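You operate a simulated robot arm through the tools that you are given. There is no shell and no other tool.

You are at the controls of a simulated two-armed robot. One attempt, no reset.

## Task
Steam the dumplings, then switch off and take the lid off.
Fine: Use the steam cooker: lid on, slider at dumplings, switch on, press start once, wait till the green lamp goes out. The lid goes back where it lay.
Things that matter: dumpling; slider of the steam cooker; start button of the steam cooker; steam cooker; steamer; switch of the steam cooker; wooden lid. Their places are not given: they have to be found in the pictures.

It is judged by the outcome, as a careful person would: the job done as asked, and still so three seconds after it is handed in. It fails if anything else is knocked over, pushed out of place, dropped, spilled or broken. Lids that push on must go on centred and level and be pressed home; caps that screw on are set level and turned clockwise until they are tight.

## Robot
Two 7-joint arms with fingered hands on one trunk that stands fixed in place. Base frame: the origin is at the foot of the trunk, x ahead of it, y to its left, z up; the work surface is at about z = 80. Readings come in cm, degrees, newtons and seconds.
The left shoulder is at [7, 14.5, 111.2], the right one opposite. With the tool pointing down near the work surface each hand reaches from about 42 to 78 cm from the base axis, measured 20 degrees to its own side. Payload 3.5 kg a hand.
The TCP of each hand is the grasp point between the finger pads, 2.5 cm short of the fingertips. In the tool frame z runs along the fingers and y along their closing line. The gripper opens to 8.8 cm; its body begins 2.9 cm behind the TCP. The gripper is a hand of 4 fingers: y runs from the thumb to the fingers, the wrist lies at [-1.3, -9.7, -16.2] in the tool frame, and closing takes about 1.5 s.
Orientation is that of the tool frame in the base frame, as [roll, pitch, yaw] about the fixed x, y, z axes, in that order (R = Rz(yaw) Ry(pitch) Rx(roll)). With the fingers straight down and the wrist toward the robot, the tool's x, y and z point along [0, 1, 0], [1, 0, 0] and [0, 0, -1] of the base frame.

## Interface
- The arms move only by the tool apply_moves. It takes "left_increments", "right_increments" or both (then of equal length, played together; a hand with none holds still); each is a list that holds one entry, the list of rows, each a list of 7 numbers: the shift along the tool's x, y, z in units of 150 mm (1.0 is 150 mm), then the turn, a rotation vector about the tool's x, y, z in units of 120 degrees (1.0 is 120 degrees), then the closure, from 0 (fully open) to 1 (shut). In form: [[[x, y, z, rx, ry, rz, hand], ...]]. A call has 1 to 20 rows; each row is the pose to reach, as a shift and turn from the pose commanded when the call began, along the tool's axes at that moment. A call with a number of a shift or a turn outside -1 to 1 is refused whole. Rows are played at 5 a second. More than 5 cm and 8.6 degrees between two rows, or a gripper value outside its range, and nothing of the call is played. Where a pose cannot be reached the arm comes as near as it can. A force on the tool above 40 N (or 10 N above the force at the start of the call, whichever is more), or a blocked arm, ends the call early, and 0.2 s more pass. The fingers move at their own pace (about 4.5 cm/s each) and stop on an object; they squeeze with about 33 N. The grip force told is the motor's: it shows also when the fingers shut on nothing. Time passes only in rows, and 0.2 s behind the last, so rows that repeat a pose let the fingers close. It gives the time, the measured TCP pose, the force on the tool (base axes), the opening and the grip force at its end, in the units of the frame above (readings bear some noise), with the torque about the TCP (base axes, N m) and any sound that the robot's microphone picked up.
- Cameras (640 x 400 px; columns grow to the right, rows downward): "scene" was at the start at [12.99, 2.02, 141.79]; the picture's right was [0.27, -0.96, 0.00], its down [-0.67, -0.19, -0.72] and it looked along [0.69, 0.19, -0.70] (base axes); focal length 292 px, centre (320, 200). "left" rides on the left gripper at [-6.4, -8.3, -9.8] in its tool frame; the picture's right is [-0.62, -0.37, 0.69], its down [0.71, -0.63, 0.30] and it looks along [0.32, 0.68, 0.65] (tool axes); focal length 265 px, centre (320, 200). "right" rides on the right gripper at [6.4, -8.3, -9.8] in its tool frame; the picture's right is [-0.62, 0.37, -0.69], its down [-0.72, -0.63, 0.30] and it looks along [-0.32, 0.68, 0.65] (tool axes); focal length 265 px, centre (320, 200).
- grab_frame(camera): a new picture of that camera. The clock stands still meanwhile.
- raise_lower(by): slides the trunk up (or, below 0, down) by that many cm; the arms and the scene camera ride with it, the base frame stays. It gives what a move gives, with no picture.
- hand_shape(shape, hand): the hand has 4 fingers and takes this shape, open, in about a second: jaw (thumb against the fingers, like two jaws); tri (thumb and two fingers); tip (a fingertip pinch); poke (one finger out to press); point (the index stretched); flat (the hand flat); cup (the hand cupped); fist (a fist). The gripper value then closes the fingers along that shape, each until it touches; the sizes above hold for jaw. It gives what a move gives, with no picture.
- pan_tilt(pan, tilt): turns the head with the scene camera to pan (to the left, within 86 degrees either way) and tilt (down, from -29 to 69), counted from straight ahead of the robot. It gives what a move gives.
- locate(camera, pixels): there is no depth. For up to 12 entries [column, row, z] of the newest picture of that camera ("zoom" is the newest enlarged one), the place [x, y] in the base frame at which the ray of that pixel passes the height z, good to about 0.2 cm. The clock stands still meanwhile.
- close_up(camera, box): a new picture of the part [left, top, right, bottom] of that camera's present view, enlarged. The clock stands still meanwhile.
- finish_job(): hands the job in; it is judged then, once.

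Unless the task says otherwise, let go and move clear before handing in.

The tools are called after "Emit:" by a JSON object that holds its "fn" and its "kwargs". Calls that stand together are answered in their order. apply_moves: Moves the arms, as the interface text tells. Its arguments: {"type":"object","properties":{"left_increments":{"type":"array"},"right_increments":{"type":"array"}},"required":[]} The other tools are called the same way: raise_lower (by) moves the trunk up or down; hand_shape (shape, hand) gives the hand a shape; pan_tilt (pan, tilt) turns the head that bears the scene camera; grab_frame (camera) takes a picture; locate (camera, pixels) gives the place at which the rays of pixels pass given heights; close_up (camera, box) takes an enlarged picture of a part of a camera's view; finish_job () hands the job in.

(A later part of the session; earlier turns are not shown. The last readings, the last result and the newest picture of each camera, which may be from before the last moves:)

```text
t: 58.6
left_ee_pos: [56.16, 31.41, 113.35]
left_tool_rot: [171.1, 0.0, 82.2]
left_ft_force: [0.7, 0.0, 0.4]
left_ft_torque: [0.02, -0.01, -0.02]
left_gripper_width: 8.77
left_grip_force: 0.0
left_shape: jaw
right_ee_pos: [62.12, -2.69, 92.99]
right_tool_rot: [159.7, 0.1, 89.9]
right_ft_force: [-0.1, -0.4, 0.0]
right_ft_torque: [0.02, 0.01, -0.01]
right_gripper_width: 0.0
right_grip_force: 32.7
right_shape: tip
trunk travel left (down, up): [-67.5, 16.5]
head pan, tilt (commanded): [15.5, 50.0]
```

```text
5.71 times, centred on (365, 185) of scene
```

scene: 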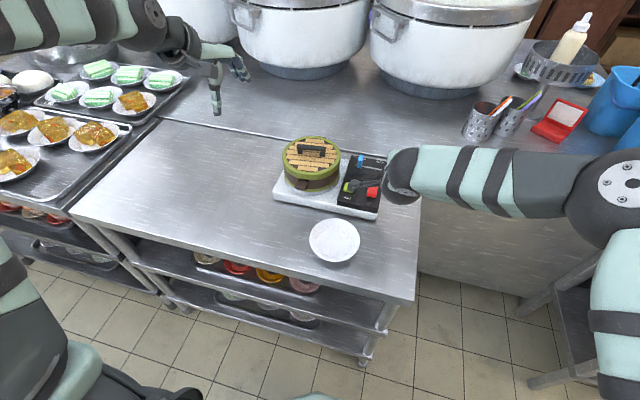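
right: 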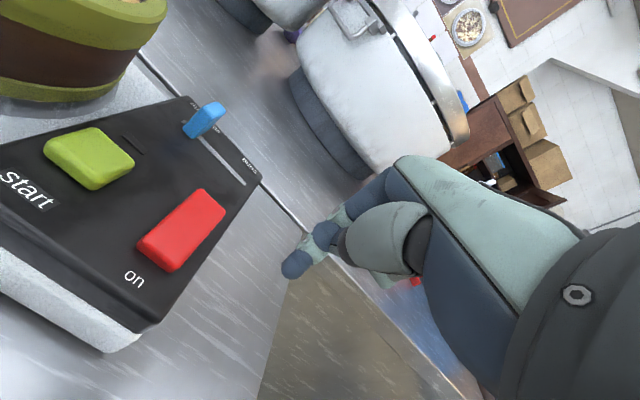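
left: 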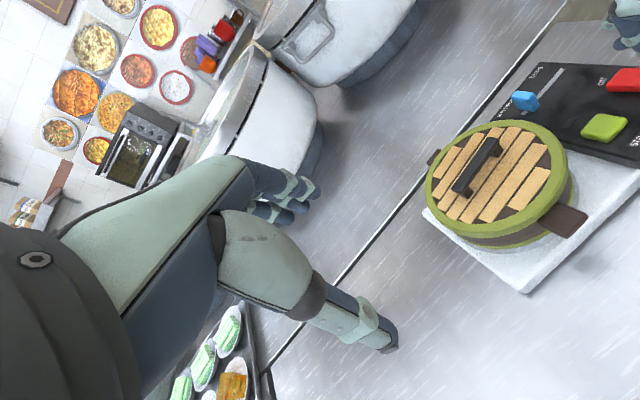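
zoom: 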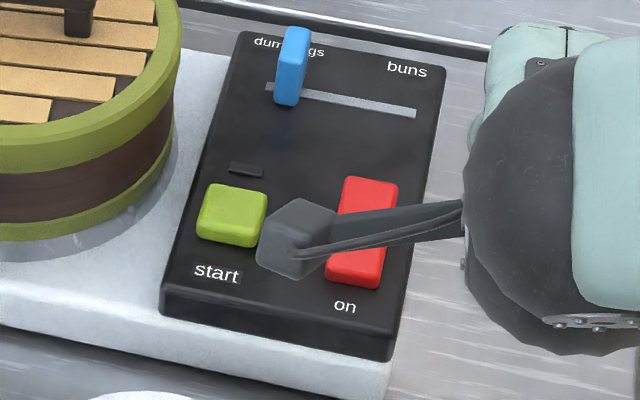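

The rocker has flipped: its far end is raised over the "off" label and its near end is down, so it is on. Next I'll move over the start button for a single press.

Emit:
{"fn": "apply_moves", "kwargs": {"right_increments": [[[0.14, 0.0, 0.01, 0, 0, 0, 1], [0.28, 0.0, 0.01, 0, 0, 0, 1], [0.42, 0.0, 0.01, 0, 0, 0, 1], [0.56, 0.0, 0.05, 0, 0, 0, 1], [0.68, -0.01, 0.138, 0, 0, 0, 1], [0.68, -0.01, 0.138, 0, 0, 0, 1]]]}}

Emit:
{"fn": "grab_frame", "kwargs": {"camera": "right"}}

Emit:
{"fn": "close_up", "kwargs": {"camera": "scene", "box": [330, 150, 400, 220]}}

Emit:
{"fn": "grab_frame", "kwargs": {"camera": "left"}}

```text
t: 60.0
left_ee_pos: [56.0, 31.12, 113.53]
left_tool_rot: [171.0, 0.1, 82.1]
left_ft_force: [0.8, -0.4, -1.0]
left_ft_torque: [-0.02, 0.01, 0.01]
left_gripper_width: 8.79
left_grip_force: 0.0
left_shape: jaw
right_ee_pos: [62.71, 7.58, 91.08]
right_tool_rot: [159.8, 0.0, 89.9]
right_ft_force: [-1.0, 0.2, 0.8]
right_ft_torque: [0.01, 0.03, 0.01]
right_gripper_width: 0.0
right_grip_force: 32.6
right_shape: tip
trunk travel left (down, up): [-67.5, 16.5]
head pan, tilt (commanded): [15.5, 50.0]
```

```text
taken
```

right: 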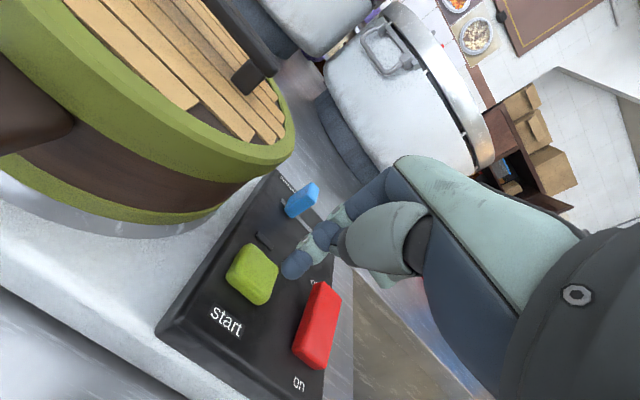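

```text
5.71 times, centred on (365, 185) of scene
```

zoom: 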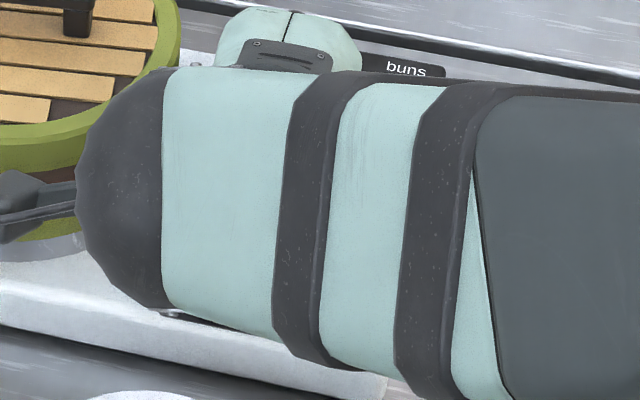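

```text
taken
```

left: 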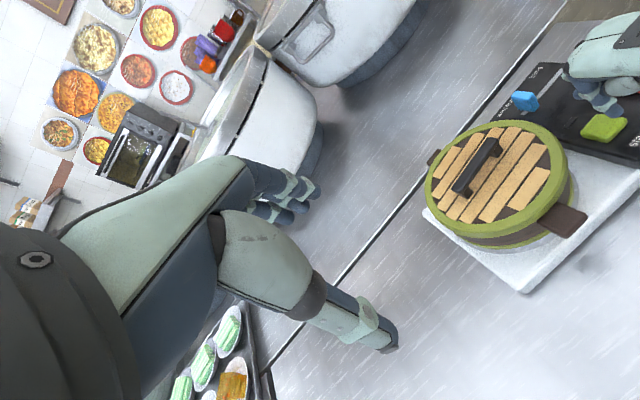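

Emit:
{"fn": "close_up", "kwargs": {"camera": "left", "box": [520, 40, 640, 160]}}

Emit:
{"fn": "close_up", "kwargs": {"camera": "right", "box": [200, 210, 340, 320]}}

Emit:
{"fn": "locate", "kwargs": {"camera": "right", "pixels": [[291, 269, 90], [291, 269, 89.6], [291, 269, 89.2], [227, 275, 87], [245, 244, 87], [279, 268, 87], [262, 304, 87]]}}

```text
3.33 times, centred on (580, 100) of left
```

zoom: 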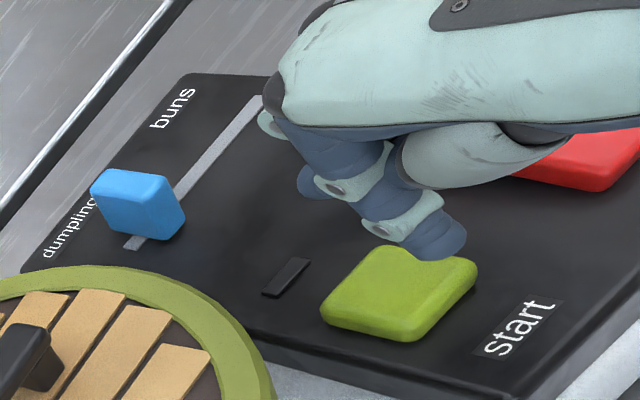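

```text
3.64 times, centred on (270, 265) of right
```

zoom: 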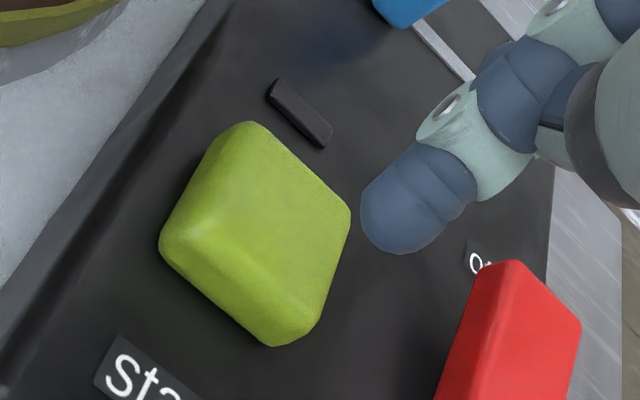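

```text
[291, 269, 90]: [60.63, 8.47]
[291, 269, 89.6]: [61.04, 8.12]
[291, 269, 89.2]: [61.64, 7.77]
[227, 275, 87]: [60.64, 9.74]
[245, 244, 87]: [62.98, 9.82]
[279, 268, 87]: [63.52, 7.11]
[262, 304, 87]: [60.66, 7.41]
```

The tip projects onto the start button at roughly (61.4, 8.0). I'll centre it slightly better and lower it to just above the button.

Emit:
{"fn": "apply_moves", "kwargs": {"right_increments": [[[0.006, -0.01, 0.04, 0, 0, 0, 1], [0.012, -0.02, 0.08, 0, 0, 0, 1], [0.0167, -0.0287, 0.116, 0, 0, 0, 1], [0.0167, -0.0287, 0.116, 0, 0, 0, 1]]]}}

Emit:
{"fn": "close_up", "kwargs": {"camera": "left", "box": [520, 40, 640, 160]}}

Emit:
{"fn": "close_up", "kwargs": {"camera": "right", "box": [200, 210, 340, 320]}}

```text
t: 61.0
left_ee_pos: [56.04, 31.23, 113.55]
left_tool_rot: [171.0, 0.0, 82.2]
left_ft_force: [0.6, 0.1, 0.0]
left_ft_torque: [0.01, 0.02, 0.03]
left_gripper_width: 8.78
left_grip_force: 0.0
left_shape: jaw
right_ee_pos: [62.96, 7.75, 89.2]
right_tool_rot: [159.8, 0.0, 89.8]
right_ft_force: [0.0, -0.1, -0.6]
right_ft_torque: [0.0, -0.01, -0.02]
right_gripper_width: 0.03
right_grip_force: 32.8
right_shape: tip
trunk travel left (down, up): [-67.5, 16.5]
head pan, tilt (commanded): [15.5, 50.0]
```

```text
3.33 times, centred on (580, 100) of left
```

zoom: 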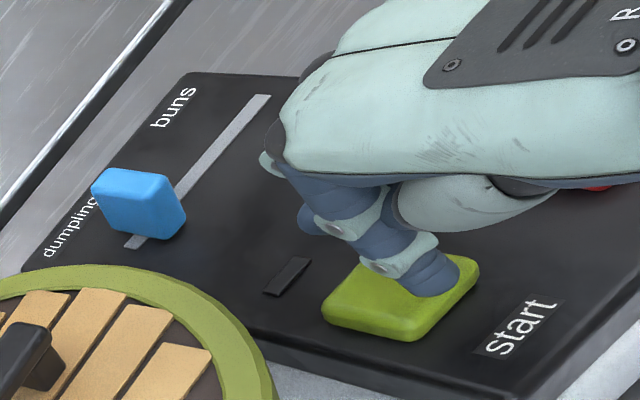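

```text
3.64 times, centred on (270, 265) of right
```

zoom: 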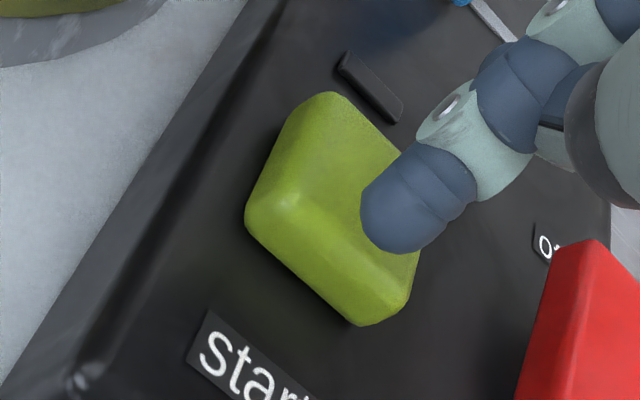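

The tip is right at the button surface in both views. I'll press straight down once, in a controlled way.

Emit:
{"fn": "apply_moves", "kwargs": {"right_increments": [[[0, -0.0023, 0.0063, 0, 0, 0, 1], [0, -0.0046, 0.0125, 0, 0, 0, 1], [0, -0.0069, 0.0188, 0, 0, 0, 1], [0, -0.0093, 0.025, 0, 0, 0, 1], [0, -0.0116, 0.0313, 0, 0, 0, 1], [0, -0.0116, 0.0313, 0, 0, 0, 1]]]}}

Emit:
{"fn": "close_up", "kwargs": {"camera": "left", "box": [520, 40, 640, 160]}}

Emit:
{"fn": "close_up", "kwargs": {"camera": "right", "box": [200, 210, 340, 320]}}

```text
t: 62.5
left_ee_pos: [56.17, 31.27, 113.48]
left_tool_rot: [171.0, 0.0, 82.2]
left_ft_force: [2.0, 0.1, -0.1]
left_ft_torque: [0.0, -0.03, -0.01]
left_gripper_width: 8.78
left_grip_force: 0.1
left_shape: jaw
right_ee_pos: [62.97, 7.86, 88.79]
right_tool_rot: [159.9, 0.1, 89.9]
right_ft_force: [-0.1, -1.0, 0.6]
right_ft_torque: [0.0, 0.0, 0.03]
right_gripper_width: 0.02
right_grip_force: 33.1
right_shape: tip
trunk travel left (down, up): [-67.5, 16.5]
head pan, tilt (commanded): [15.5, 50.0]
```

```text
3.33 times, centred on (580, 100) of left
```

zoom: 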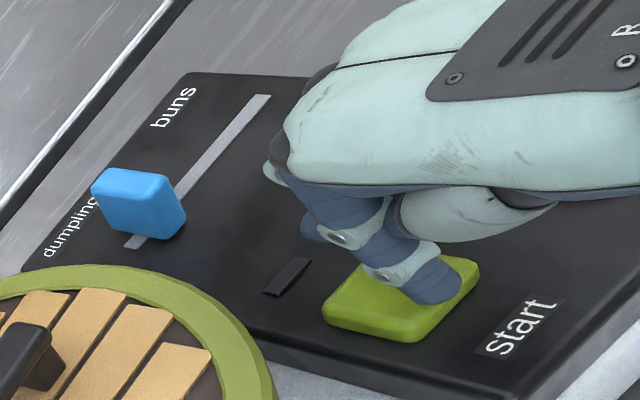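

```text
3.64 times, centred on (270, 265) of right
```

zoom: 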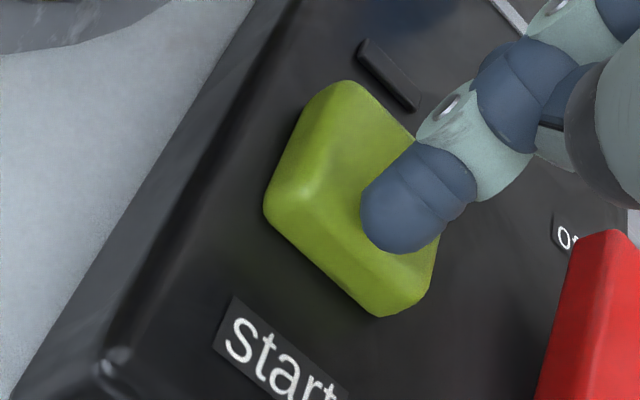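

Emit:
{"fn": "apply_moves", "kwargs": {"right_increments": [[[0, -0.0023, 0.0063, 0, 0, 0, 1], [0, -0.0046, 0.0125, 0, 0, 0, 1], [0, -0.0069, 0.0188, 0, 0, 0, 1], [0, -0.0093, 0.025, 0, 0, 0, 1], [0, -0.0116, 0.0313, 0, 0, 0, 1]]]}}

Emit:
{"fn": "close_up", "kwargs": {"camera": "left", "box": [520, 40, 640, 160]}}

Emit:
{"fn": "close_up", "kwargs": {"camera": "right", "box": [200, 210, 340, 320]}}

```text
t: 63.6
left_ee_pos: [56.08, 31.18, 113.56]
left_tool_rot: [171.0, 0.0, 82.2]
left_ft_force: [-0.1, 1.0, 0.5]
left_ft_torque: [-0.01, 0.01, -0.01]
left_gripper_width: 8.79
left_grip_force: 0.0
left_shape: jaw
right_ee_pos: [63.09, 7.85, 88.29]
right_tool_rot: [159.7, 0.0, 89.8]
right_ft_force: [0.8, 0.4, 4.5]
right_ft_torque: [0.06, 0.07, -0.02]
right_gripper_width: 0.0
right_grip_force: 33.5
right_shape: tip
trunk travel left (down, up): [-67.5, 16.5]
head pan, tilt (commanded): [15.5, 50.0]
heard: click
```

```text
3.33 times, centred on (580, 100) of left
```

zoom: 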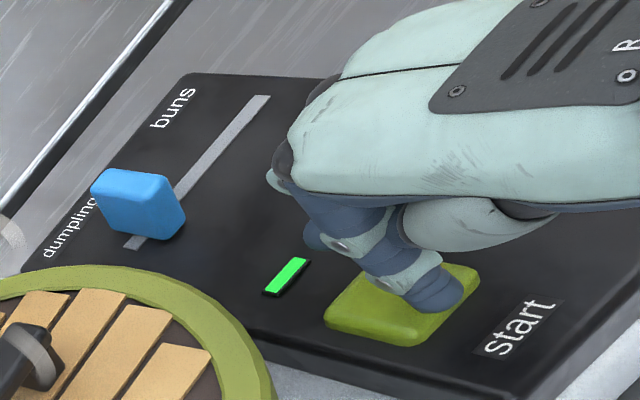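

```text
3.64 times, centred on (270, 265) of right
```

zoom: 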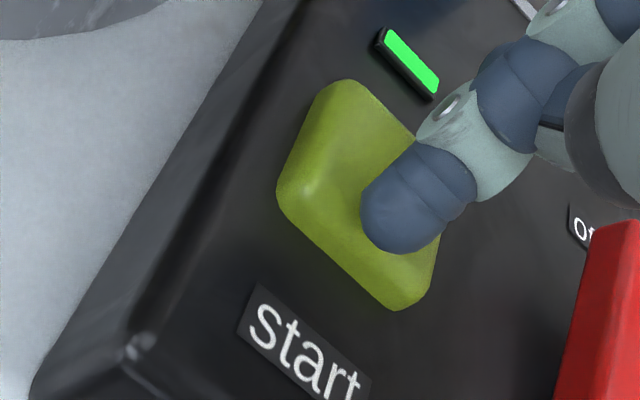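

A click was heard and the green lamp is lit, so the cooker is running. I'll lift the finger straight up once and move the right hand back, clear of the panel.

Emit:
{"fn": "apply_moves", "kwargs": {"right_increments": [[[0, 0.0232, -0.0625, 0, 0, 0, 1], [0, 0.0463, -0.125, 0, 0, 0, 1], [0, 0.0926, -0.25, 0, 0, 0, 1], [-0.1, 0.1389, -0.375, 0, 0, 0, 1], [-0.2, 0.1389, -0.375, 0, 0, 0, 1], [-0.35, 0.1389, -0.375, 0, 0, 0, 1], [-0.5, 0.1389, -0.375, 0, 0, 0, 1], [-0.65, 0.1389, -0.375, 0, 0, 0, 1], [-0.8, 0.1389, -0.375, 0, 0, 0, 1], [-0.8, 0.1389, -0.375, 0, 0, 0, 1]]]}}

Emit:
{"fn": "close_up", "kwargs": {"camera": "scene", "box": [330, 150, 400, 220]}}

Emit:
{"fn": "grab_frame", "kwargs": {"camera": "right"}}

Emit:
{"fn": "grab_frame", "kwargs": {"camera": "scene"}}

```text
t: 65.8
left_ee_pos: [56.18, 31.3, 113.45]
left_tool_rot: [171.0, 0.0, 82.2]
left_ft_force: [0.1, -0.4, -0.4]
left_ft_torque: [-0.04, -0.04, 0.0]
left_gripper_width: 8.77
left_grip_force: 0.1
left_shape: jaw
right_ee_pos: [62.95, -4.18, 94.28]
right_tool_rot: [159.8, 0.1, 90.0]
right_ft_force: [-0.5, -0.3, -0.3]
right_ft_torque: [-0.02, 0.01, 0.0]
right_gripper_width: 0.01
right_grip_force: 33.3
right_shape: tip
trunk travel left (down, up): [-67.5, 16.5]
head pan, tilt (commanded): [15.5, 50.0]
```

```text
5.71 times, centred on (365, 185) of scene
```

zoom: 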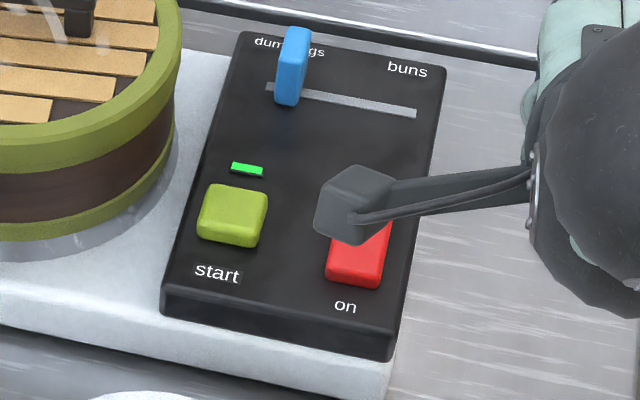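

```text
taken
```

right: 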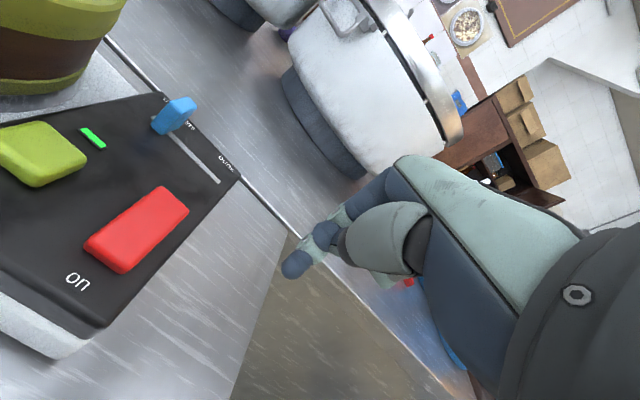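

```text
taken
```

scene: 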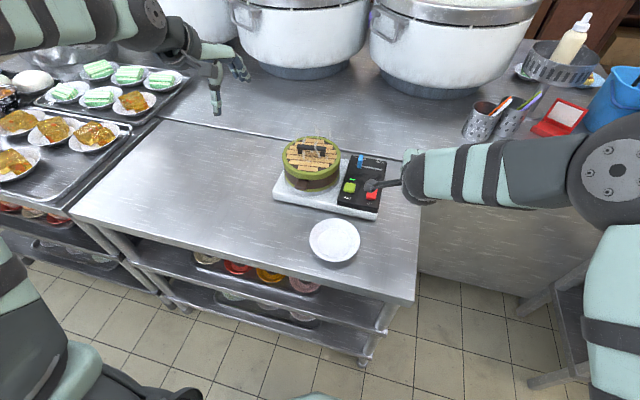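

The lamp glows green at (247,170) in the zoom. I'll hold still and wait for it to go out.

Emit:
{"fn": "apply_moves", "kwargs": {"right_increments": [[[0, 0, 0, 0, 0, 0, 1], [0, 0, 0, 0, 0, 0, 1], [0, 0, 0, 0, 0, 0, 1], [0, 0, 0, 0, 0, 0, 1], [0, 0, 0, 0, 0, 0, 1], [0, 0, 0, 0, 0, 0, 1], [0, 0, 0, 0, 0, 0, 1], [0, 0, 0, 0, 0, 0, 1], [0, 0, 0, 0, 0, 0, 1], [0, 0, 0, 0, 0, 0, 1], [0, 0, 0, 0, 0, 0, 1], [0, 0, 0, 0, 0, 0, 1], [0, 0, 0, 0, 0, 0, 1], [0, 0, 0, 0, 0, 0, 1], [0, 0, 0, 0, 0, 0, 1], [0, 0, 0, 0, 0, 0, 1], [0, 0, 0, 0, 0, 0, 1], [0, 0, 0, 0, 0, 0, 1], [0, 0, 0, 0, 0, 0, 1], [0, 0, 0, 0, 0, 0, 1]]]}}

Emit:
{"fn": "close_up", "kwargs": {"camera": "scene", "box": [270, 120, 400, 220]}}

```text
t: 70.0
left_ee_pos: [56.0, 31.14, 113.47]
left_tool_rot: [171.0, 0.0, 82.2]
left_ft_force: [-0.5, -0.2, -0.2]
left_ft_torque: [-0.01, 0.01, 0.03]
left_gripper_width: 8.76
left_grip_force: 0.1
left_shape: jaw
right_ee_pos: [62.98, -4.27, 94.31]
right_tool_rot: [159.8, 0.1, 90.0]
right_ft_force: [-0.1, 0.9, -0.1]
right_ft_torque: [-0.01, 0.0, -0.01]
right_gripper_width: 0.0
right_grip_force: 32.9
right_shape: tip
trunk travel left (down, up): [-67.5, 16.5]
head pan, tilt (commanded): [15.5, 50.0]
```

```text
4.00 times, centred on (335, 170) of scene
```

zoom: 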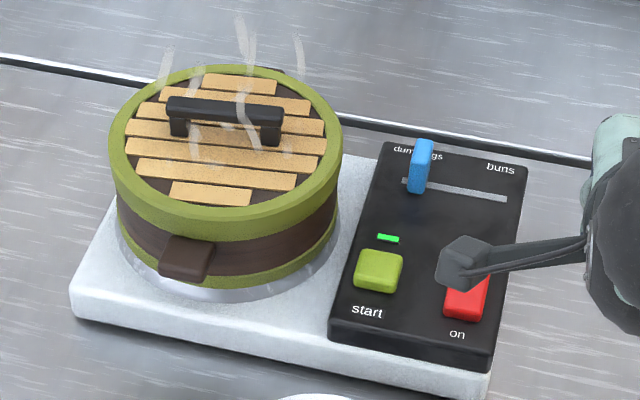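

Steam is rising and the lamp is still green at (388,238). I'll keep waiting.

Emit:
{"fn": "apply_moves", "kwargs": {"right_increments": [[[0, 0, 0, 0, 0, 0, 1], [0, 0, 0, 0, 0, 0, 1], [0, 0, 0, 0, 0, 0, 1], [0, 0, 0, 0, 0, 0, 1], [0, 0, 0, 0, 0, 0, 1], [0, 0, 0, 0, 0, 0, 1], [0, 0, 0, 0, 0, 0, 1], [0, 0, 0, 0, 0, 0, 1], [0, 0, 0, 0, 0, 0, 1], [0, 0, 0, 0, 0, 0, 1], [0, 0, 0, 0, 0, 0, 1], [0, 0, 0, 0, 0, 0, 1], [0, 0, 0, 0, 0, 0, 1], [0, 0, 0, 0, 0, 0, 1], [0, 0, 0, 0, 0, 0, 1], [0, 0, 0, 0, 0, 0, 1], [0, 0, 0, 0, 0, 0, 1], [0, 0, 0, 0, 0, 0, 1], [0, 0, 0, 0, 0, 0, 1], [0, 0, 0, 0, 0, 0, 1]]]}}

Emit:
{"fn": "close_up", "kwargs": {"camera": "scene", "box": [270, 120, 400, 220]}}

```text
t: 74.2
left_ee_pos: [56.2, 31.35, 113.47]
left_tool_rot: [171.0, 0.0, 82.2]
left_ft_force: [0.4, 0.1, 0.0]
left_ft_torque: [0.02, 0.02, 0.02]
left_gripper_width: 8.76
left_grip_force: 0.0
left_shape: jaw
right_ee_pos: [62.87, -4.17, 94.32]
right_tool_rot: [159.9, 0.1, 90.0]
right_ft_force: [0.4, 0.2, 0.2]
right_ft_torque: [0.02, 0.01, 0.04]
right_gripper_width: 0.02
right_grip_force: 33.1
right_shape: tip
trunk travel left (down, up): [-67.5, 16.5]
head pan, tilt (commanded): [15.5, 50.0]
```

```text
4.00 times, centred on (335, 170) of scene
```

zoom: 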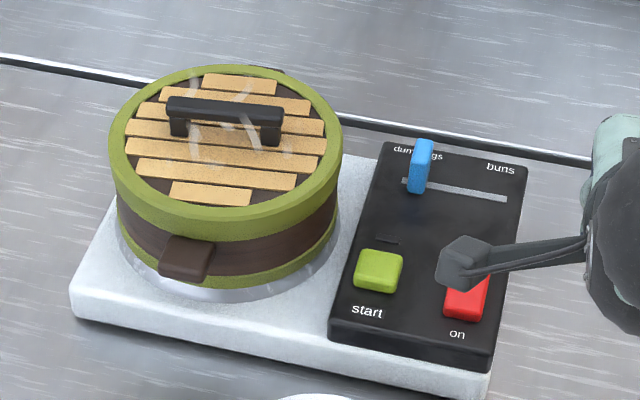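

The lamp is out and the steam has stopped. Now I'll press the rocker's far ("off") end, moving the fingertip over it first.

Emit:
{"fn": "apply_moves", "kwargs": {"right_increments": [[[0.15, 0.07, 0.03, 0, 0, 0, 1], [0.3, 0.13, 0.05, 0, 0, 0, 1], [0.4, 0.13, 0.1, 0, 0, 0, 1], [0.4, 0.1, 0.18, 0, 0, 0, 1], [0.4, 0.0737, 0.262, 0, 0, 0, 1], [0.4, 0.0737, 0.262, 0, 0, 0, 1]]]}}

Emit:
{"fn": "grab_frame", "kwargs": {"camera": "right"}}

Emit:
{"fn": "close_up", "kwargs": {"camera": "right", "box": [180, 180, 340, 330]}}

Emit:
{"fn": "close_up", "kwargs": {"camera": "left", "box": [520, 20, 640, 140]}}

```text
t: 75.7
left_ee_pos: [56.06, 31.22, 113.42]
left_tool_rot: [171.0, 0.0, 82.2]
left_ft_force: [0.2, -0.3, 0.3]
left_ft_torque: [0.02, -0.01, 0.04]
left_gripper_width: 8.78
left_grip_force: 0.1
left_shape: jaw
right_ee_pos: [65.16, 1.9, 91.02]
right_tool_rot: [159.8, 0.1, 90.0]
right_ft_force: [-0.4, 0.8, 1.2]
right_ft_torque: [-0.02, 0.0, 0.01]
right_gripper_width: 0.0
right_grip_force: 32.9
right_shape: tip
trunk travel left (down, up): [-67.5, 16.5]
head pan, tilt (commanded): [15.5, 50.0]
```

```text
taken
```

right: 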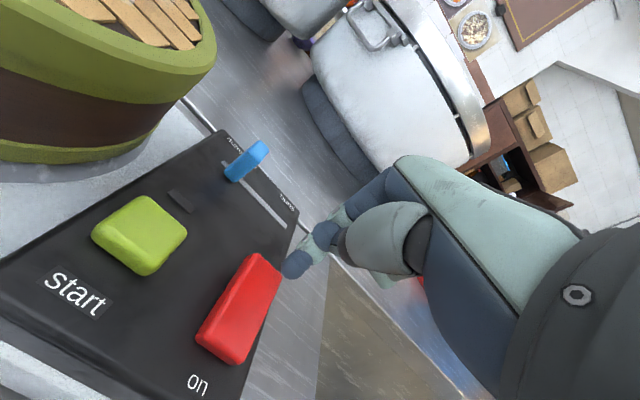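

```text
2.67 times, centred on (260, 255) of right
```

zoom: 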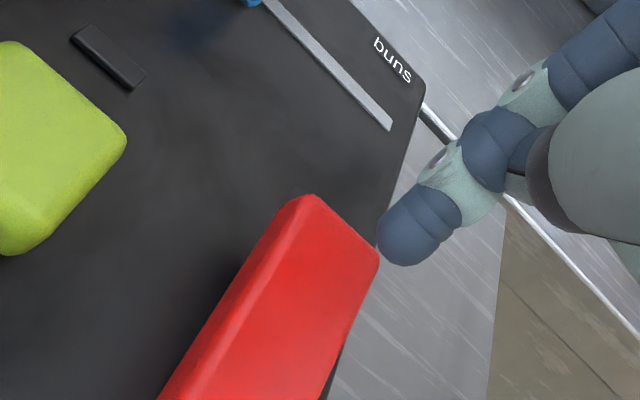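

```text
3.33 times, centred on (580, 80) of left
```

zoom: 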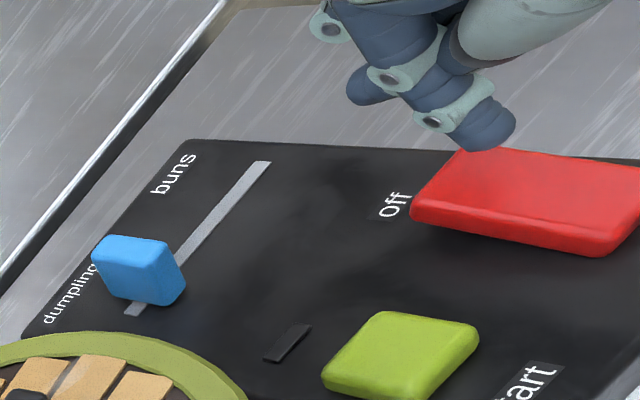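

Emit:
{"fn": "apply_moves", "kwargs": {"right_increments": [[[0, 0.03, 0.01, 0, 0, 0, 1], [0, 0.025, 0.05, 0, 0, 0, 1], [0, 0.016, 0.0913, 0, 0, 0, 1], [0, 0.016, 0.0913, 0, 0, 0, 1]]]}}

Emit:
{"fn": "close_up", "kwargs": {"camera": "right", "box": [180, 180, 340, 330]}}

Emit:
{"fn": "close_up", "kwargs": {"camera": "left", "box": [520, 20, 640, 140]}}

```text
t: 76.7
left_ee_pos: [56.08, 31.23, 113.49]
left_tool_rot: [171.1, 0.0, 82.2]
left_ft_force: [-0.6, -0.3, 0.2]
left_ft_torque: [0.0, 0.03, 0.03]
left_gripper_width: 8.77
left_grip_force: 0.0
left_shape: jaw
right_ee_pos: [66.03, 1.71, 89.75]
right_tool_rot: [159.9, 0.0, 90.1]
right_ft_force: [-0.8, -0.5, 1.3]
right_ft_torque: [0.0, -0.01, -0.02]
right_gripper_width: 0.0
right_grip_force: 32.8
right_shape: tip
trunk travel left (down, up): [-67.5, 16.5]
head pan, tilt (commanded): [15.5, 50.0]
```

```text
2.67 times, centred on (260, 255) of right
```

zoom: 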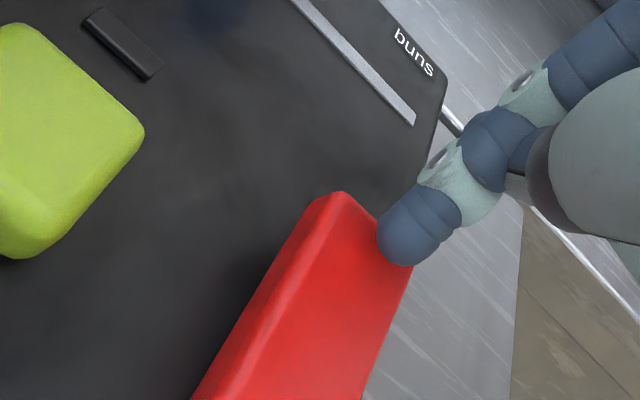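

```text
3.33 times, centred on (580, 80) of left
```

zoom: 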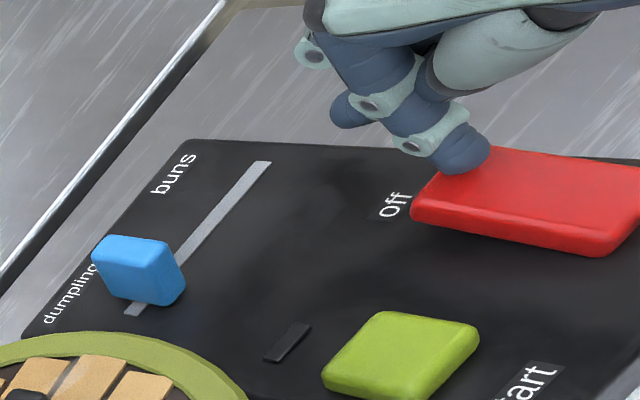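

The tip is above the rocker's far end in both views. I'll press down in small steps.

Emit:
{"fn": "apply_moves", "kwargs": {"right_increments": [[[0, -0.0046, 0.0125, 0, 0, 0, 1], [0, -0.0093, 0.025, 0, 0, 0, 1], [0, -0.0139, 0.0375, 0, 0, 0, 1], [0, -0.0174, 0.0469, 0, 0, 0, 1], [0, -0.0208, 0.0563, 0, 0, 0, 1], [0, -0.0243, 0.0657, 0, 0, 0, 1], [0, -0.0243, 0.0657, 0, 0, 0, 1]]]}}

Emit:
{"fn": "close_up", "kwargs": {"camera": "right", "box": [180, 180, 340, 330]}}

Emit:
{"fn": "close_up", "kwargs": {"camera": "left", "box": [520, 20, 640, 140]}}

```text
t: 78.2
left_ee_pos: [56.06, 31.24, 113.48]
left_tool_rot: [171.0, 0.0, 82.2]
left_ft_force: [0.7, 0.8, -0.2]
left_ft_torque: [-0.02, 0.03, -0.03]
left_gripper_width: 8.79
left_grip_force: 0.0
left_shape: jaw
right_ee_pos: [66.03, 1.78, 88.95]
right_tool_rot: [159.5, -0.1, 89.9]
right_ft_force: [1.2, -0.1, 7.6]
right_ft_torque: [0.07, 0.12, -0.02]
right_gripper_width: 0.0
right_grip_force: 33.0
right_shape: tip
trunk travel left (down, up): [-67.5, 16.5]
head pan, tilt (commanded): [15.5, 50.0]
```

```text
2.67 times, centred on (260, 255) of right
```

zoom: 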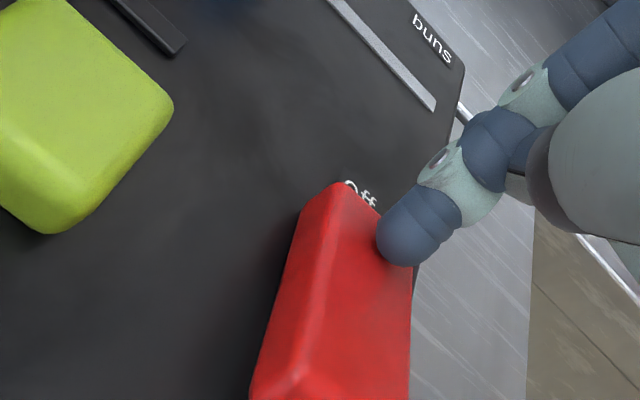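

```text
3.33 times, centred on (580, 80) of left
```

zoom: 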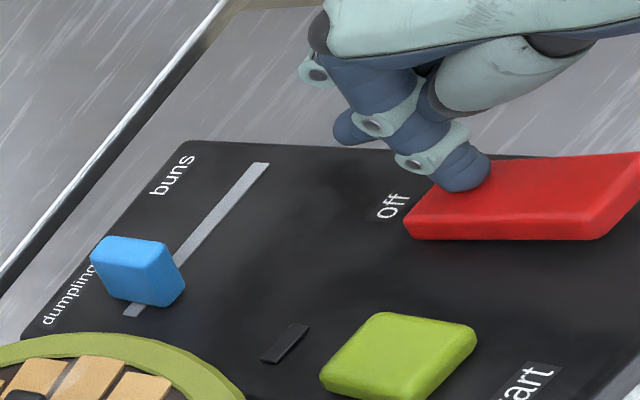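

The rocker has flipped: the "off" label is visible again and the near end is raised. I'll add a slight extra press to be sure, then lift away to the right.

Emit:
{"fn": "apply_moves", "kwargs": {"right_increments": [[[0, -0.0046, 0.0125, 0, 0, 0, 1], [0, -0.0046, 0.0125, 0, 0, 0, 1], [0, 0.0232, -0.0625, 0, 0, 0, 1], [0, 0.0463, -0.125, 0, 0, 0, 1], [0, 0.0926, -0.25, 0, 0, 0, 1], [-0.15, 0.1389, -0.375, 0, 0, 0, 1], [-0.35, 0.1, -0.4, 0, 0, 0, 1], [-0.55, 0.0, -0.45, 0, 0, 0, 1], [-0.75, -0.15, -0.5, 0, 0, 0, 1], [-0.75, -0.15, -0.5, 0, 0, 0, 1]]]}}

Emit:
{"fn": "grab_frame", "kwargs": {"camera": "right"}}

Emit:
{"fn": "close_up", "kwargs": {"camera": "left", "box": [500, 0, 640, 140]}}

Emit:
{"fn": "close_up", "kwargs": {"camera": "scene", "box": [330, 150, 400, 220]}}

```text
t: 80.5
left_ee_pos: [56.22, 31.3, 113.51]
left_tool_rot: [171.0, 0.0, 82.2]
left_ft_force: [0.1, 0.3, 0.4]
left_ft_torque: [-0.02, 0.0, 0.01]
left_gripper_width: 8.78
left_grip_force: 0.1
left_shape: jaw
right_ee_pos: [61.17, -9.41, 94.89]
right_tool_rot: [159.8, 0.1, 90.0]
right_ft_force: [0.7, 0.6, -0.3]
right_ft_torque: [-0.02, -0.02, 0.0]
right_gripper_width: 0.01
right_grip_force: 32.6
right_shape: tip
trunk travel left (down, up): [-67.5, 16.5]
head pan, tilt (commanded): [15.5, 50.0]
```

```text
taken
```

right: 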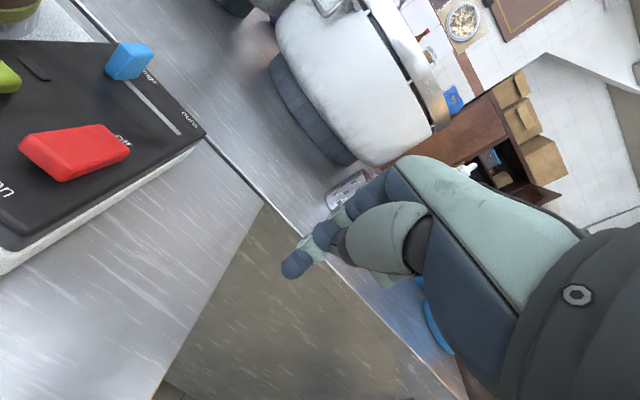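

```text
2.86 times, centred on (570, 70) of left
```

zoom: 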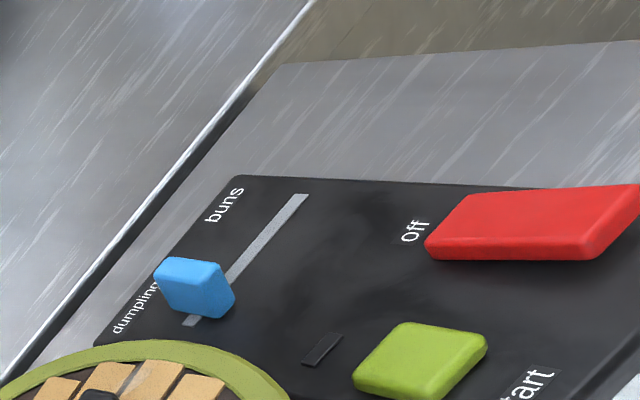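

```text
5.71 times, centred on (365, 185) of scene
```

zoom: 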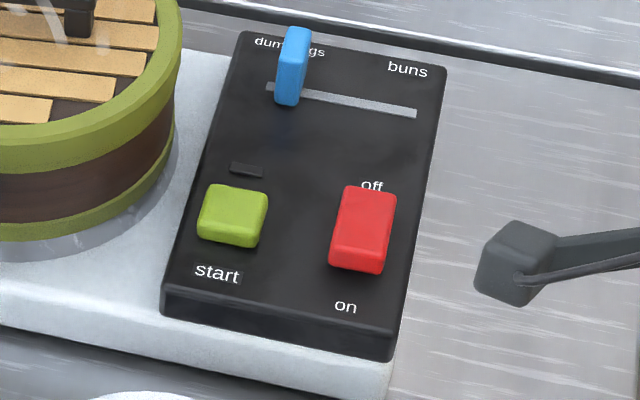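

The switch is off, the lamp is out, the slider is on dumplings and the cooker is unmoved. Now I'll bring the left hand back above the lid along the reverse path.

Emit:
{"fn": "apply_moves", "kwargs": {"left_increments": [[[-0.175, 0.174, 0.129, 0, 0, 0, 0], [-0.351, 0.349, 0.257, 0, 0, 0, 0], [-0.526, 0.523, 0.386, 0, 0, 0, 0], [-0.702, 0.697, 0.515, 0, 0, 0, 0], [-0.702, 0.666, 0.71, 0, 0, 0, 0], [-0.702, 0.634, 0.91, 0, 0, 0, 0], [-0.702, 0.634, 0.91, 0, 0, 0, 0]]]}}

Emit:
{"fn": "grab_frame", "kwargs": {"camera": "left"}}

Emit:
{"fn": "close_up", "kwargs": {"camera": "scene", "box": [270, 120, 350, 195]}}

```text
t: 82.0
left_ee_pos: [65.99, 19.28, 101.34]
left_tool_rot: [171.0, 0.0, 82.2]
left_ft_force: [0.8, 0.0, 0.0]
left_ft_torque: [-0.02, -0.01, 0.0]
left_gripper_width: 8.78
left_grip_force: 0.1
left_shape: jaw
right_ee_pos: [61.15, -9.5, 94.86]
right_tool_rot: [159.8, 0.0, 89.9]
right_ft_force: [1.0, 0.0, -0.1]
right_ft_torque: [0.01, 0.0, 0.0]
right_gripper_width: 0.0
right_grip_force: 33.2
right_shape: tip
trunk travel left (down, up): [-67.5, 16.5]
head pan, tilt (commanded): [15.5, 50.0]
```

```text
taken
```

left: 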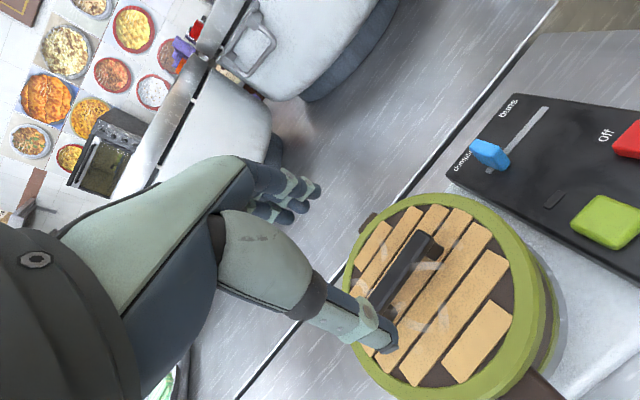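

```text
5.33 times, centred on (310, 158) of scene
```

zoom: 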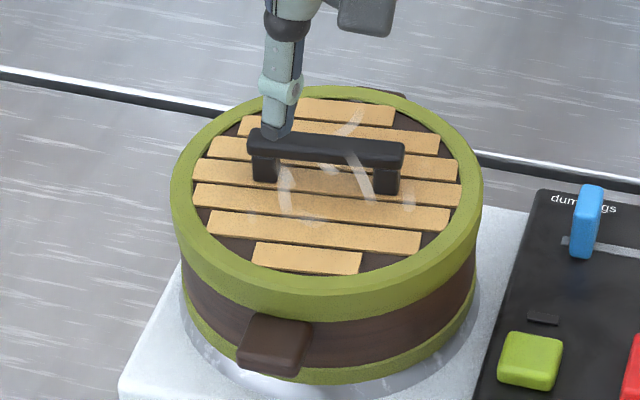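

The lid and handle are exactly as I left them. I'll half-close the fingers while still above, then descend astride the bar.

Emit:
{"fn": "apply_moves", "kwargs": {"left_increments": [[[0, 0, 0, 0, 0, 0, 0.2], [0, 0, 0, 0, 0, 0, 0.4], [0, 0, 0, 0, 0, 0, 0.5], [0, 0, 0, 0, 0, 0, 0.5], [0, -0.015, 0.095, 0, 0, 0, 0.5], [0, -0.03, 0.19, 0, 0, 0, 0.5], [0, -0.045, 0.286, 0, 0, 0, 0.5], [0, -0.0605, 0.382, 0, 0, 0, 0.5], [0, -0.0605, 0.382, 0, 0, 0, 0.5]]]}}

Emit:
{"fn": "grab_frame", "kwargs": {"camera": "left"}}

Emit:
{"fn": "close_up", "kwargs": {"camera": "scene", "box": [270, 120, 350, 195]}}

```text
t: 84.0
left_ee_pos: [66.06, 19.11, 95.64]
left_tool_rot: [171.0, 0.0, 82.1]
left_ft_force: [0.3, 0.7, 0.5]
left_ft_torque: [0.01, 0.0, 0.03]
left_gripper_width: 4.44
left_grip_force: 0.0
left_shape: jaw
right_ee_pos: [61.19, -9.44, 94.93]
right_tool_rot: [159.9, 0.0, 90.0]
right_ft_force: [-1.3, 0.3, -0.1]
right_ft_torque: [0.02, -0.01, 0.02]
right_gripper_width: 0.01
right_grip_force: 33.2
right_shape: tip
trunk travel left (down, up): [-67.5, 16.5]
head pan, tilt (commanded): [15.5, 50.0]
```

```text
taken
```

left: 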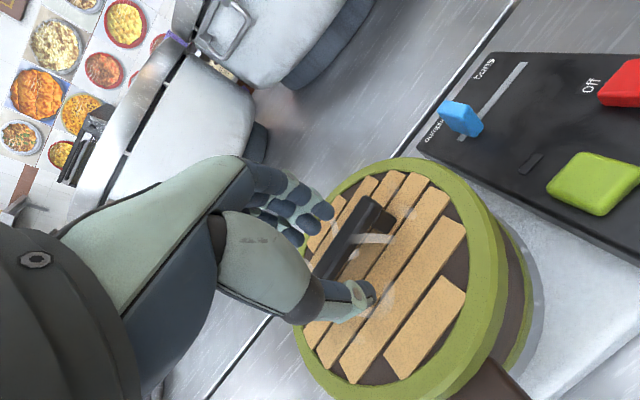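

```text
5.33 times, centred on (310, 158) of scene
```

zoom: 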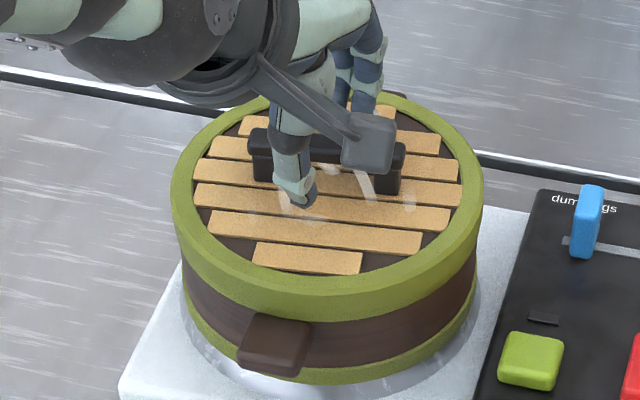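

The fingers straddle the bar. I'll go down about 1 cm more and close on the bar.

Emit:
{"fn": "apply_moves", "kwargs": {"left_increments": [[[0, -0.0035, 0.022, 0, 0, 0, 0.5], [0, -0.007, 0.044, 0, 0, 0, 0.55], [0, -0.0104, 0.066, 0, 0, 0, 0.6], [0, -0.0115, 0.0724, 0, 0, 0, 0.65], [0, -0.0115, 0.0724, 0, 0, 0, 0.7]]]}}

Emit:
{"fn": "grab_frame", "kwargs": {"camera": "left"}}

Emit:
{"fn": "close_up", "kwargs": {"camera": "scene", "box": [270, 120, 350, 195]}}

```text
t: 85.2
left_ee_pos: [66.13, 19.24, 94.54]
left_tool_rot: [171.0, 0.0, 82.1]
left_ft_force: [-0.6, 0.7, 1.0]
left_ft_torque: [0.0, 0.01, -0.01]
left_gripper_width: 2.69
left_grip_force: 0.1
left_shape: jaw
right_ee_pos: [61.22, -9.46, 94.85]
right_tool_rot: [159.8, 0.0, 89.9]
right_ft_force: [0.1, -0.8, 0.6]
right_ft_torque: [-0.01, -0.02, 0.0]
right_gripper_width: 0.02
right_grip_force: 32.9
right_shape: tip
trunk travel left (down, up): [-67.5, 16.5]
head pan, tilt (commanded): [15.5, 50.0]
```

```text
taken
```

left: 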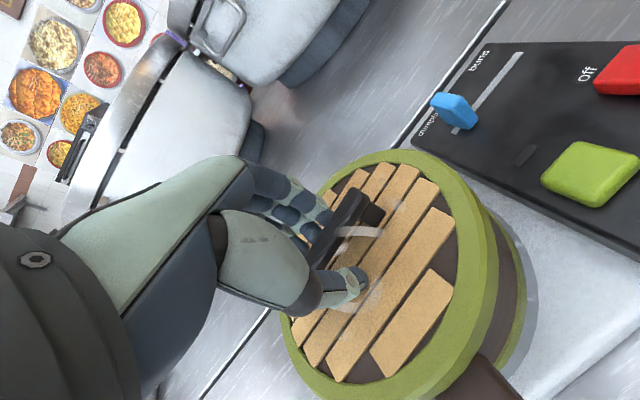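

```text
5.33 times, centred on (310, 158) of scene
```

zoom: 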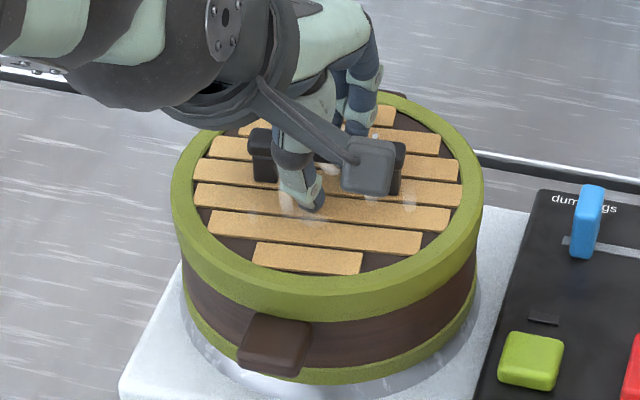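

Emit:
{"fn": "apply_moves", "kwargs": {"left_increments": [[[0, -0.0031, 0.0198, 0, 0, 0, 0.75], [0, -0.0031, 0.0198, 0, 0, 0, 0.8], [0, -0.0031, 0.0198, 0, 0, 0, 0.85], [0, -0.0031, 0.0198, 0, 0, 0, 0.9], [0, -0.0031, 0.0198, 0, 0, 0, 1], [0, -0.0031, 0.0198, 0, 0, 0, 1], [0, -0.0031, 0.0198, 0, 0, 0, 1], [0, -0.0031, 0.0198, 0, 0, 0, 1]]]}}

Emit:
{"fn": "grab_frame", "kwargs": {"camera": "left"}}

Emit:
{"fn": "close_up", "kwargs": {"camera": "scene", "box": [270, 120, 350, 195]}}

```text
t: 87.0
left_ee_pos: [66.07, 19.26, 94.17]
left_tool_rot: [170.9, 0.0, 82.1]
left_ft_force: [0.2, 0.2, 0.1]
left_ft_torque: [-0.01, -0.1, 0.02]
left_gripper_width: 1.18
left_grip_force: 33.4
left_shape: jaw
right_ee_pos: [61.17, -9.49, 94.89]
right_tool_rot: [159.8, 0.0, 90.0]
right_ft_force: [-0.9, 0.5, 0.7]
right_ft_torque: [0.0, -0.03, -0.01]
right_gripper_width: 0.0
right_grip_force: 32.5
right_shape: tip
trunk travel left (down, up): [-67.5, 16.5]
head pan, tilt (commanded): [15.5, 50.0]
```

```text
taken
```

left: 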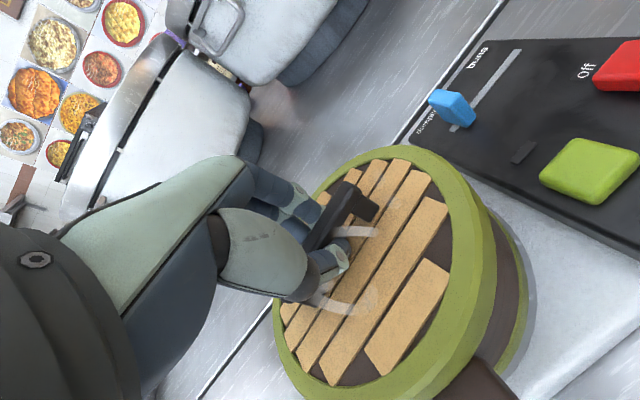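

```text
5.33 times, centred on (310, 158) of scene
```

zoom: 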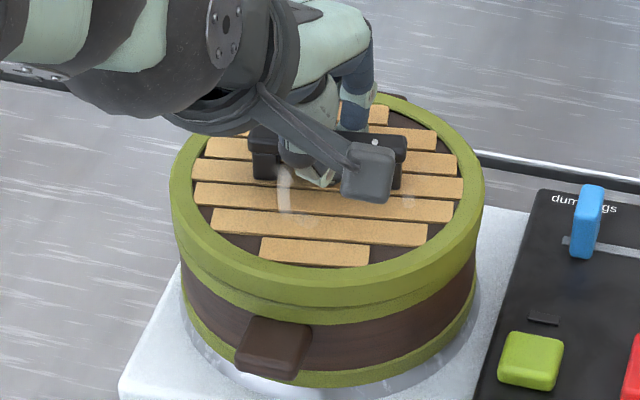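

Gripped at 33 N. I'll lift slowly and check that only the lid comes up.

Emit:
{"fn": "apply_moves", "kwargs": {"left_increments": [[[0, 0.0021, -0.0132, 0, 0, 0, 1], [0, 0.0052, -0.0329, 0, 0, 0, 1], [0, 0.0104, -0.0658, 0, 0, 0, 1], [0, 0.0156, -0.0988, 0, 0, 0, 1], [0, 0.0261, -0.165, 0, 0, 0, 1], [0, 0.0261, -0.165, 0, 0, 0, 1]]]}}

Emit:
{"fn": "close_up", "kwargs": {"camera": "scene", "box": [270, 110, 350, 195]}}

Emit:
{"fn": "grab_frame", "kwargs": {"camera": "left"}}

```text
t: 88.5
left_ee_pos: [66.1, 19.26, 96.67]
left_tool_rot: [171.1, 0.0, 82.2]
left_ft_force: [0.0, 0.5, -0.8]
left_ft_torque: [0.01, 0.02, 0.01]
left_gripper_width: 1.19
left_grip_force: 32.7
left_shape: jaw
right_ee_pos: [61.31, -9.35, 94.9]
right_tool_rot: [159.9, 0.2, 90.0]
right_ft_force: [-1.3, 0.2, 0.0]
right_ft_torque: [-0.01, 0.0, 0.02]
right_gripper_width: 0.01
right_grip_force: 33.1
right_shape: tip
trunk travel left (down, up): [-67.5, 16.5]
head pan, tilt (commanded): [15.5, 50.0]
```

```text
4.71 times, centred on (310, 152) of scene
```

zoom: 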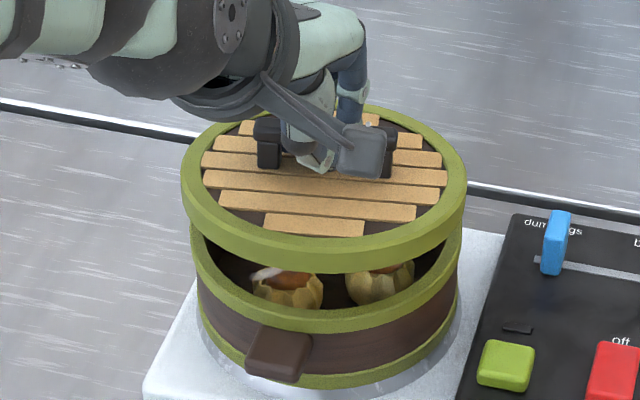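

```text
taken
```

left: 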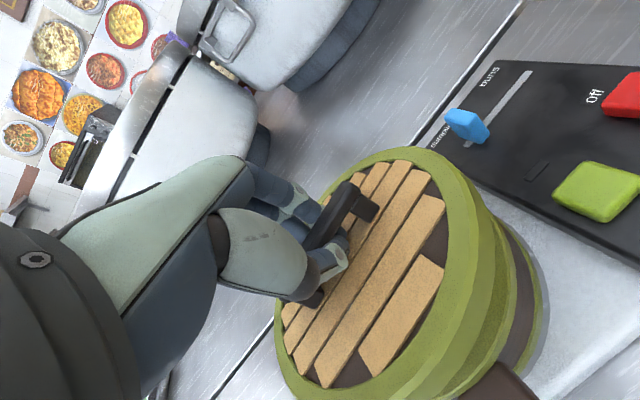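

Only the lid came up, and the dumplings look done. I'll check the lid's yaw from plank edges before returning it.

Emit:
{"fn": "locate", "kwargs": {"camera": "zoom", "pixels": [[267, 213, 94], [365, 221, 94], [220, 191, 94], [417, 204, 94], [183, 190, 94], [466, 190, 94], [325, 255, 94]]}}

Emit:
{"fn": "locate", "kwargs": {"camera": "scene", "pixels": [[297.06, 146, 95], [325.6, 148.25, 95]]}}

```text
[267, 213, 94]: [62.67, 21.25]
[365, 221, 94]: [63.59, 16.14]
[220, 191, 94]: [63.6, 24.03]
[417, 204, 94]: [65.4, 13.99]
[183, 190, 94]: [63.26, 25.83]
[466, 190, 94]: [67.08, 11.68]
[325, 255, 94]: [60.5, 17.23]
```

```text
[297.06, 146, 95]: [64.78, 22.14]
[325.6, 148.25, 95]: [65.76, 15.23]
```

The bar direction is about 98–100° while originally it was about 82.7°, so the lid turned roughly 16° at the first grasp. I'll carry it back up and over, turning the hand -16° about the vertical to restore its yaw.

Emit:
{"fn": "apply_moves", "kwargs": {"left_increments": [[[0, 0.0209, -0.1317, 0, 0, 0, 1], [0, 0.0521, -0.329, 0, 0, 0, 1], [0, 0.0834, -0.5268, 0, 0, 0, 1], [0.083, -0.127, -0.56, 0, 0, 0, 1], [0.166, -0.338, -0.593, 0, 0, 0, 1], [0.249, -0.549, -0.627, 0, 0, 0, 1], [0.249, -0.549, -0.627, 0, 0, 0, 1]]]}}

Emit:
{"fn": "apply_moves", "kwargs": {"left_increments": [[[0.063, -0.16, -0.025, 0, -0.0054, 0.034, 1], [0.126, -0.32, -0.05, 0, -0.0108, 0.068, 1], [0.188, -0.479, -0.076, 0, -0.0161, 0.102, 1], [0.251, -0.639, -0.101, 0, -0.0215, 0.1358, 1], [0.251, -0.639, -0.101, 0, -0.0215, 0.1358, 1]]]}}

Emit:
{"fn": "pan_tilt", "kwargs": {"pan": 15.5, "tilt": 44.2}}

Emit:
{"fn": "grab_frame", "kwargs": {"camera": "scene"}}

Emit:
{"fn": "grab_frame", "kwargs": {"camera": "left"}}

```text
t: 90.0
left_ee_pos: [57.15, 24.22, 104.63]
left_tool_rot: [171.0, 0.0, 82.2]
left_ft_force: [0.5, -0.4, -1.3]
left_ft_torque: [-0.02, -0.01, -0.05]
left_gripper_width: 1.18
left_grip_force: 32.9
left_shape: jaw
right_ee_pos: [61.34, -9.31, 94.84]
right_tool_rot: [159.8, 0.0, 89.9]
right_ft_force: [0.6, -0.6, 0.6]
right_ft_torque: [0.01, 0.01, 0.0]
right_gripper_width: 0.02
right_grip_force: 32.9
right_shape: tip
trunk travel left (down, up): [-67.5, 16.5]
head pan, tilt (commanded): [15.5, 50.0]
```

```text
t: 91.2
left_ee_pos: [47.99, 29.25, 104.63]
left_tool_rot: [170.9, 0.0, 65.6]
left_ft_force: [0.0, -0.1, 0.0]
left_ft_torque: [0.02, 0.01, -0.01]
left_gripper_width: 1.18
left_grip_force: 32.3
left_shape: jaw
right_ee_pos: [61.25, -9.39, 94.95]
right_tool_rot: [159.9, 0.0, 89.9]
right_ft_force: [0.3, -0.5, 0.9]
right_ft_torque: [0.03, -0.02, 0.0]
right_gripper_width: 0.02
right_grip_force: 33.2
right_shape: tip
trunk travel left (down, up): [-67.5, 16.5]
head pan, tilt (commanded): [15.5, 50.0]
```

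```text
t: 91.9
left_ee_pos: [48.06, 29.28, 104.69]
left_tool_rot: [170.9, -0.1, 65.7]
left_ft_force: [0.7, 0.0, -0.9]
left_ft_torque: [0.0, 0.0, 0.02]
left_gripper_width: 1.21
left_grip_force: 32.5
left_shape: jaw
right_ee_pos: [61.28, -9.49, 94.73]
right_tool_rot: [159.7, 0.0, 90.0]
right_ft_force: [-0.5, -0.4, 0.5]
right_ft_torque: [-0.02, 0.02, 0.01]
right_gripper_width: 0.0
right_grip_force: 33.1
right_shape: tip
trunk travel left (down, up): [-67.5, 16.5]
head pan, tilt (commanded): [15.5, 44.2]
```

```text
taken
```

scene: 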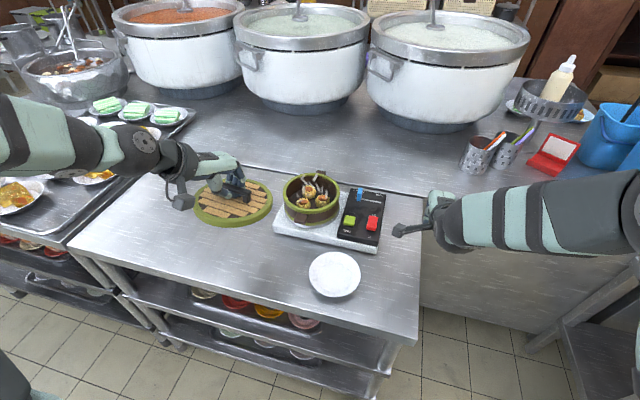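

```text
taken
```

left: 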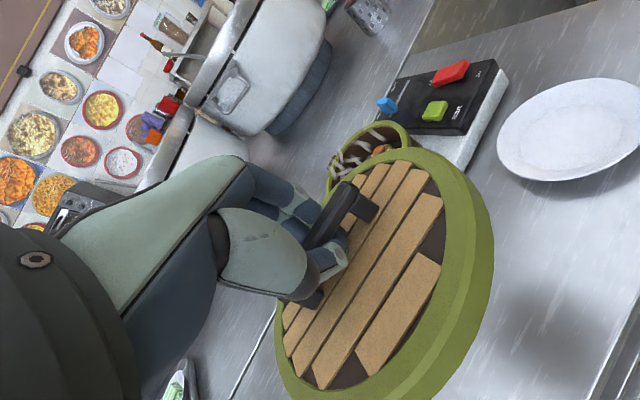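

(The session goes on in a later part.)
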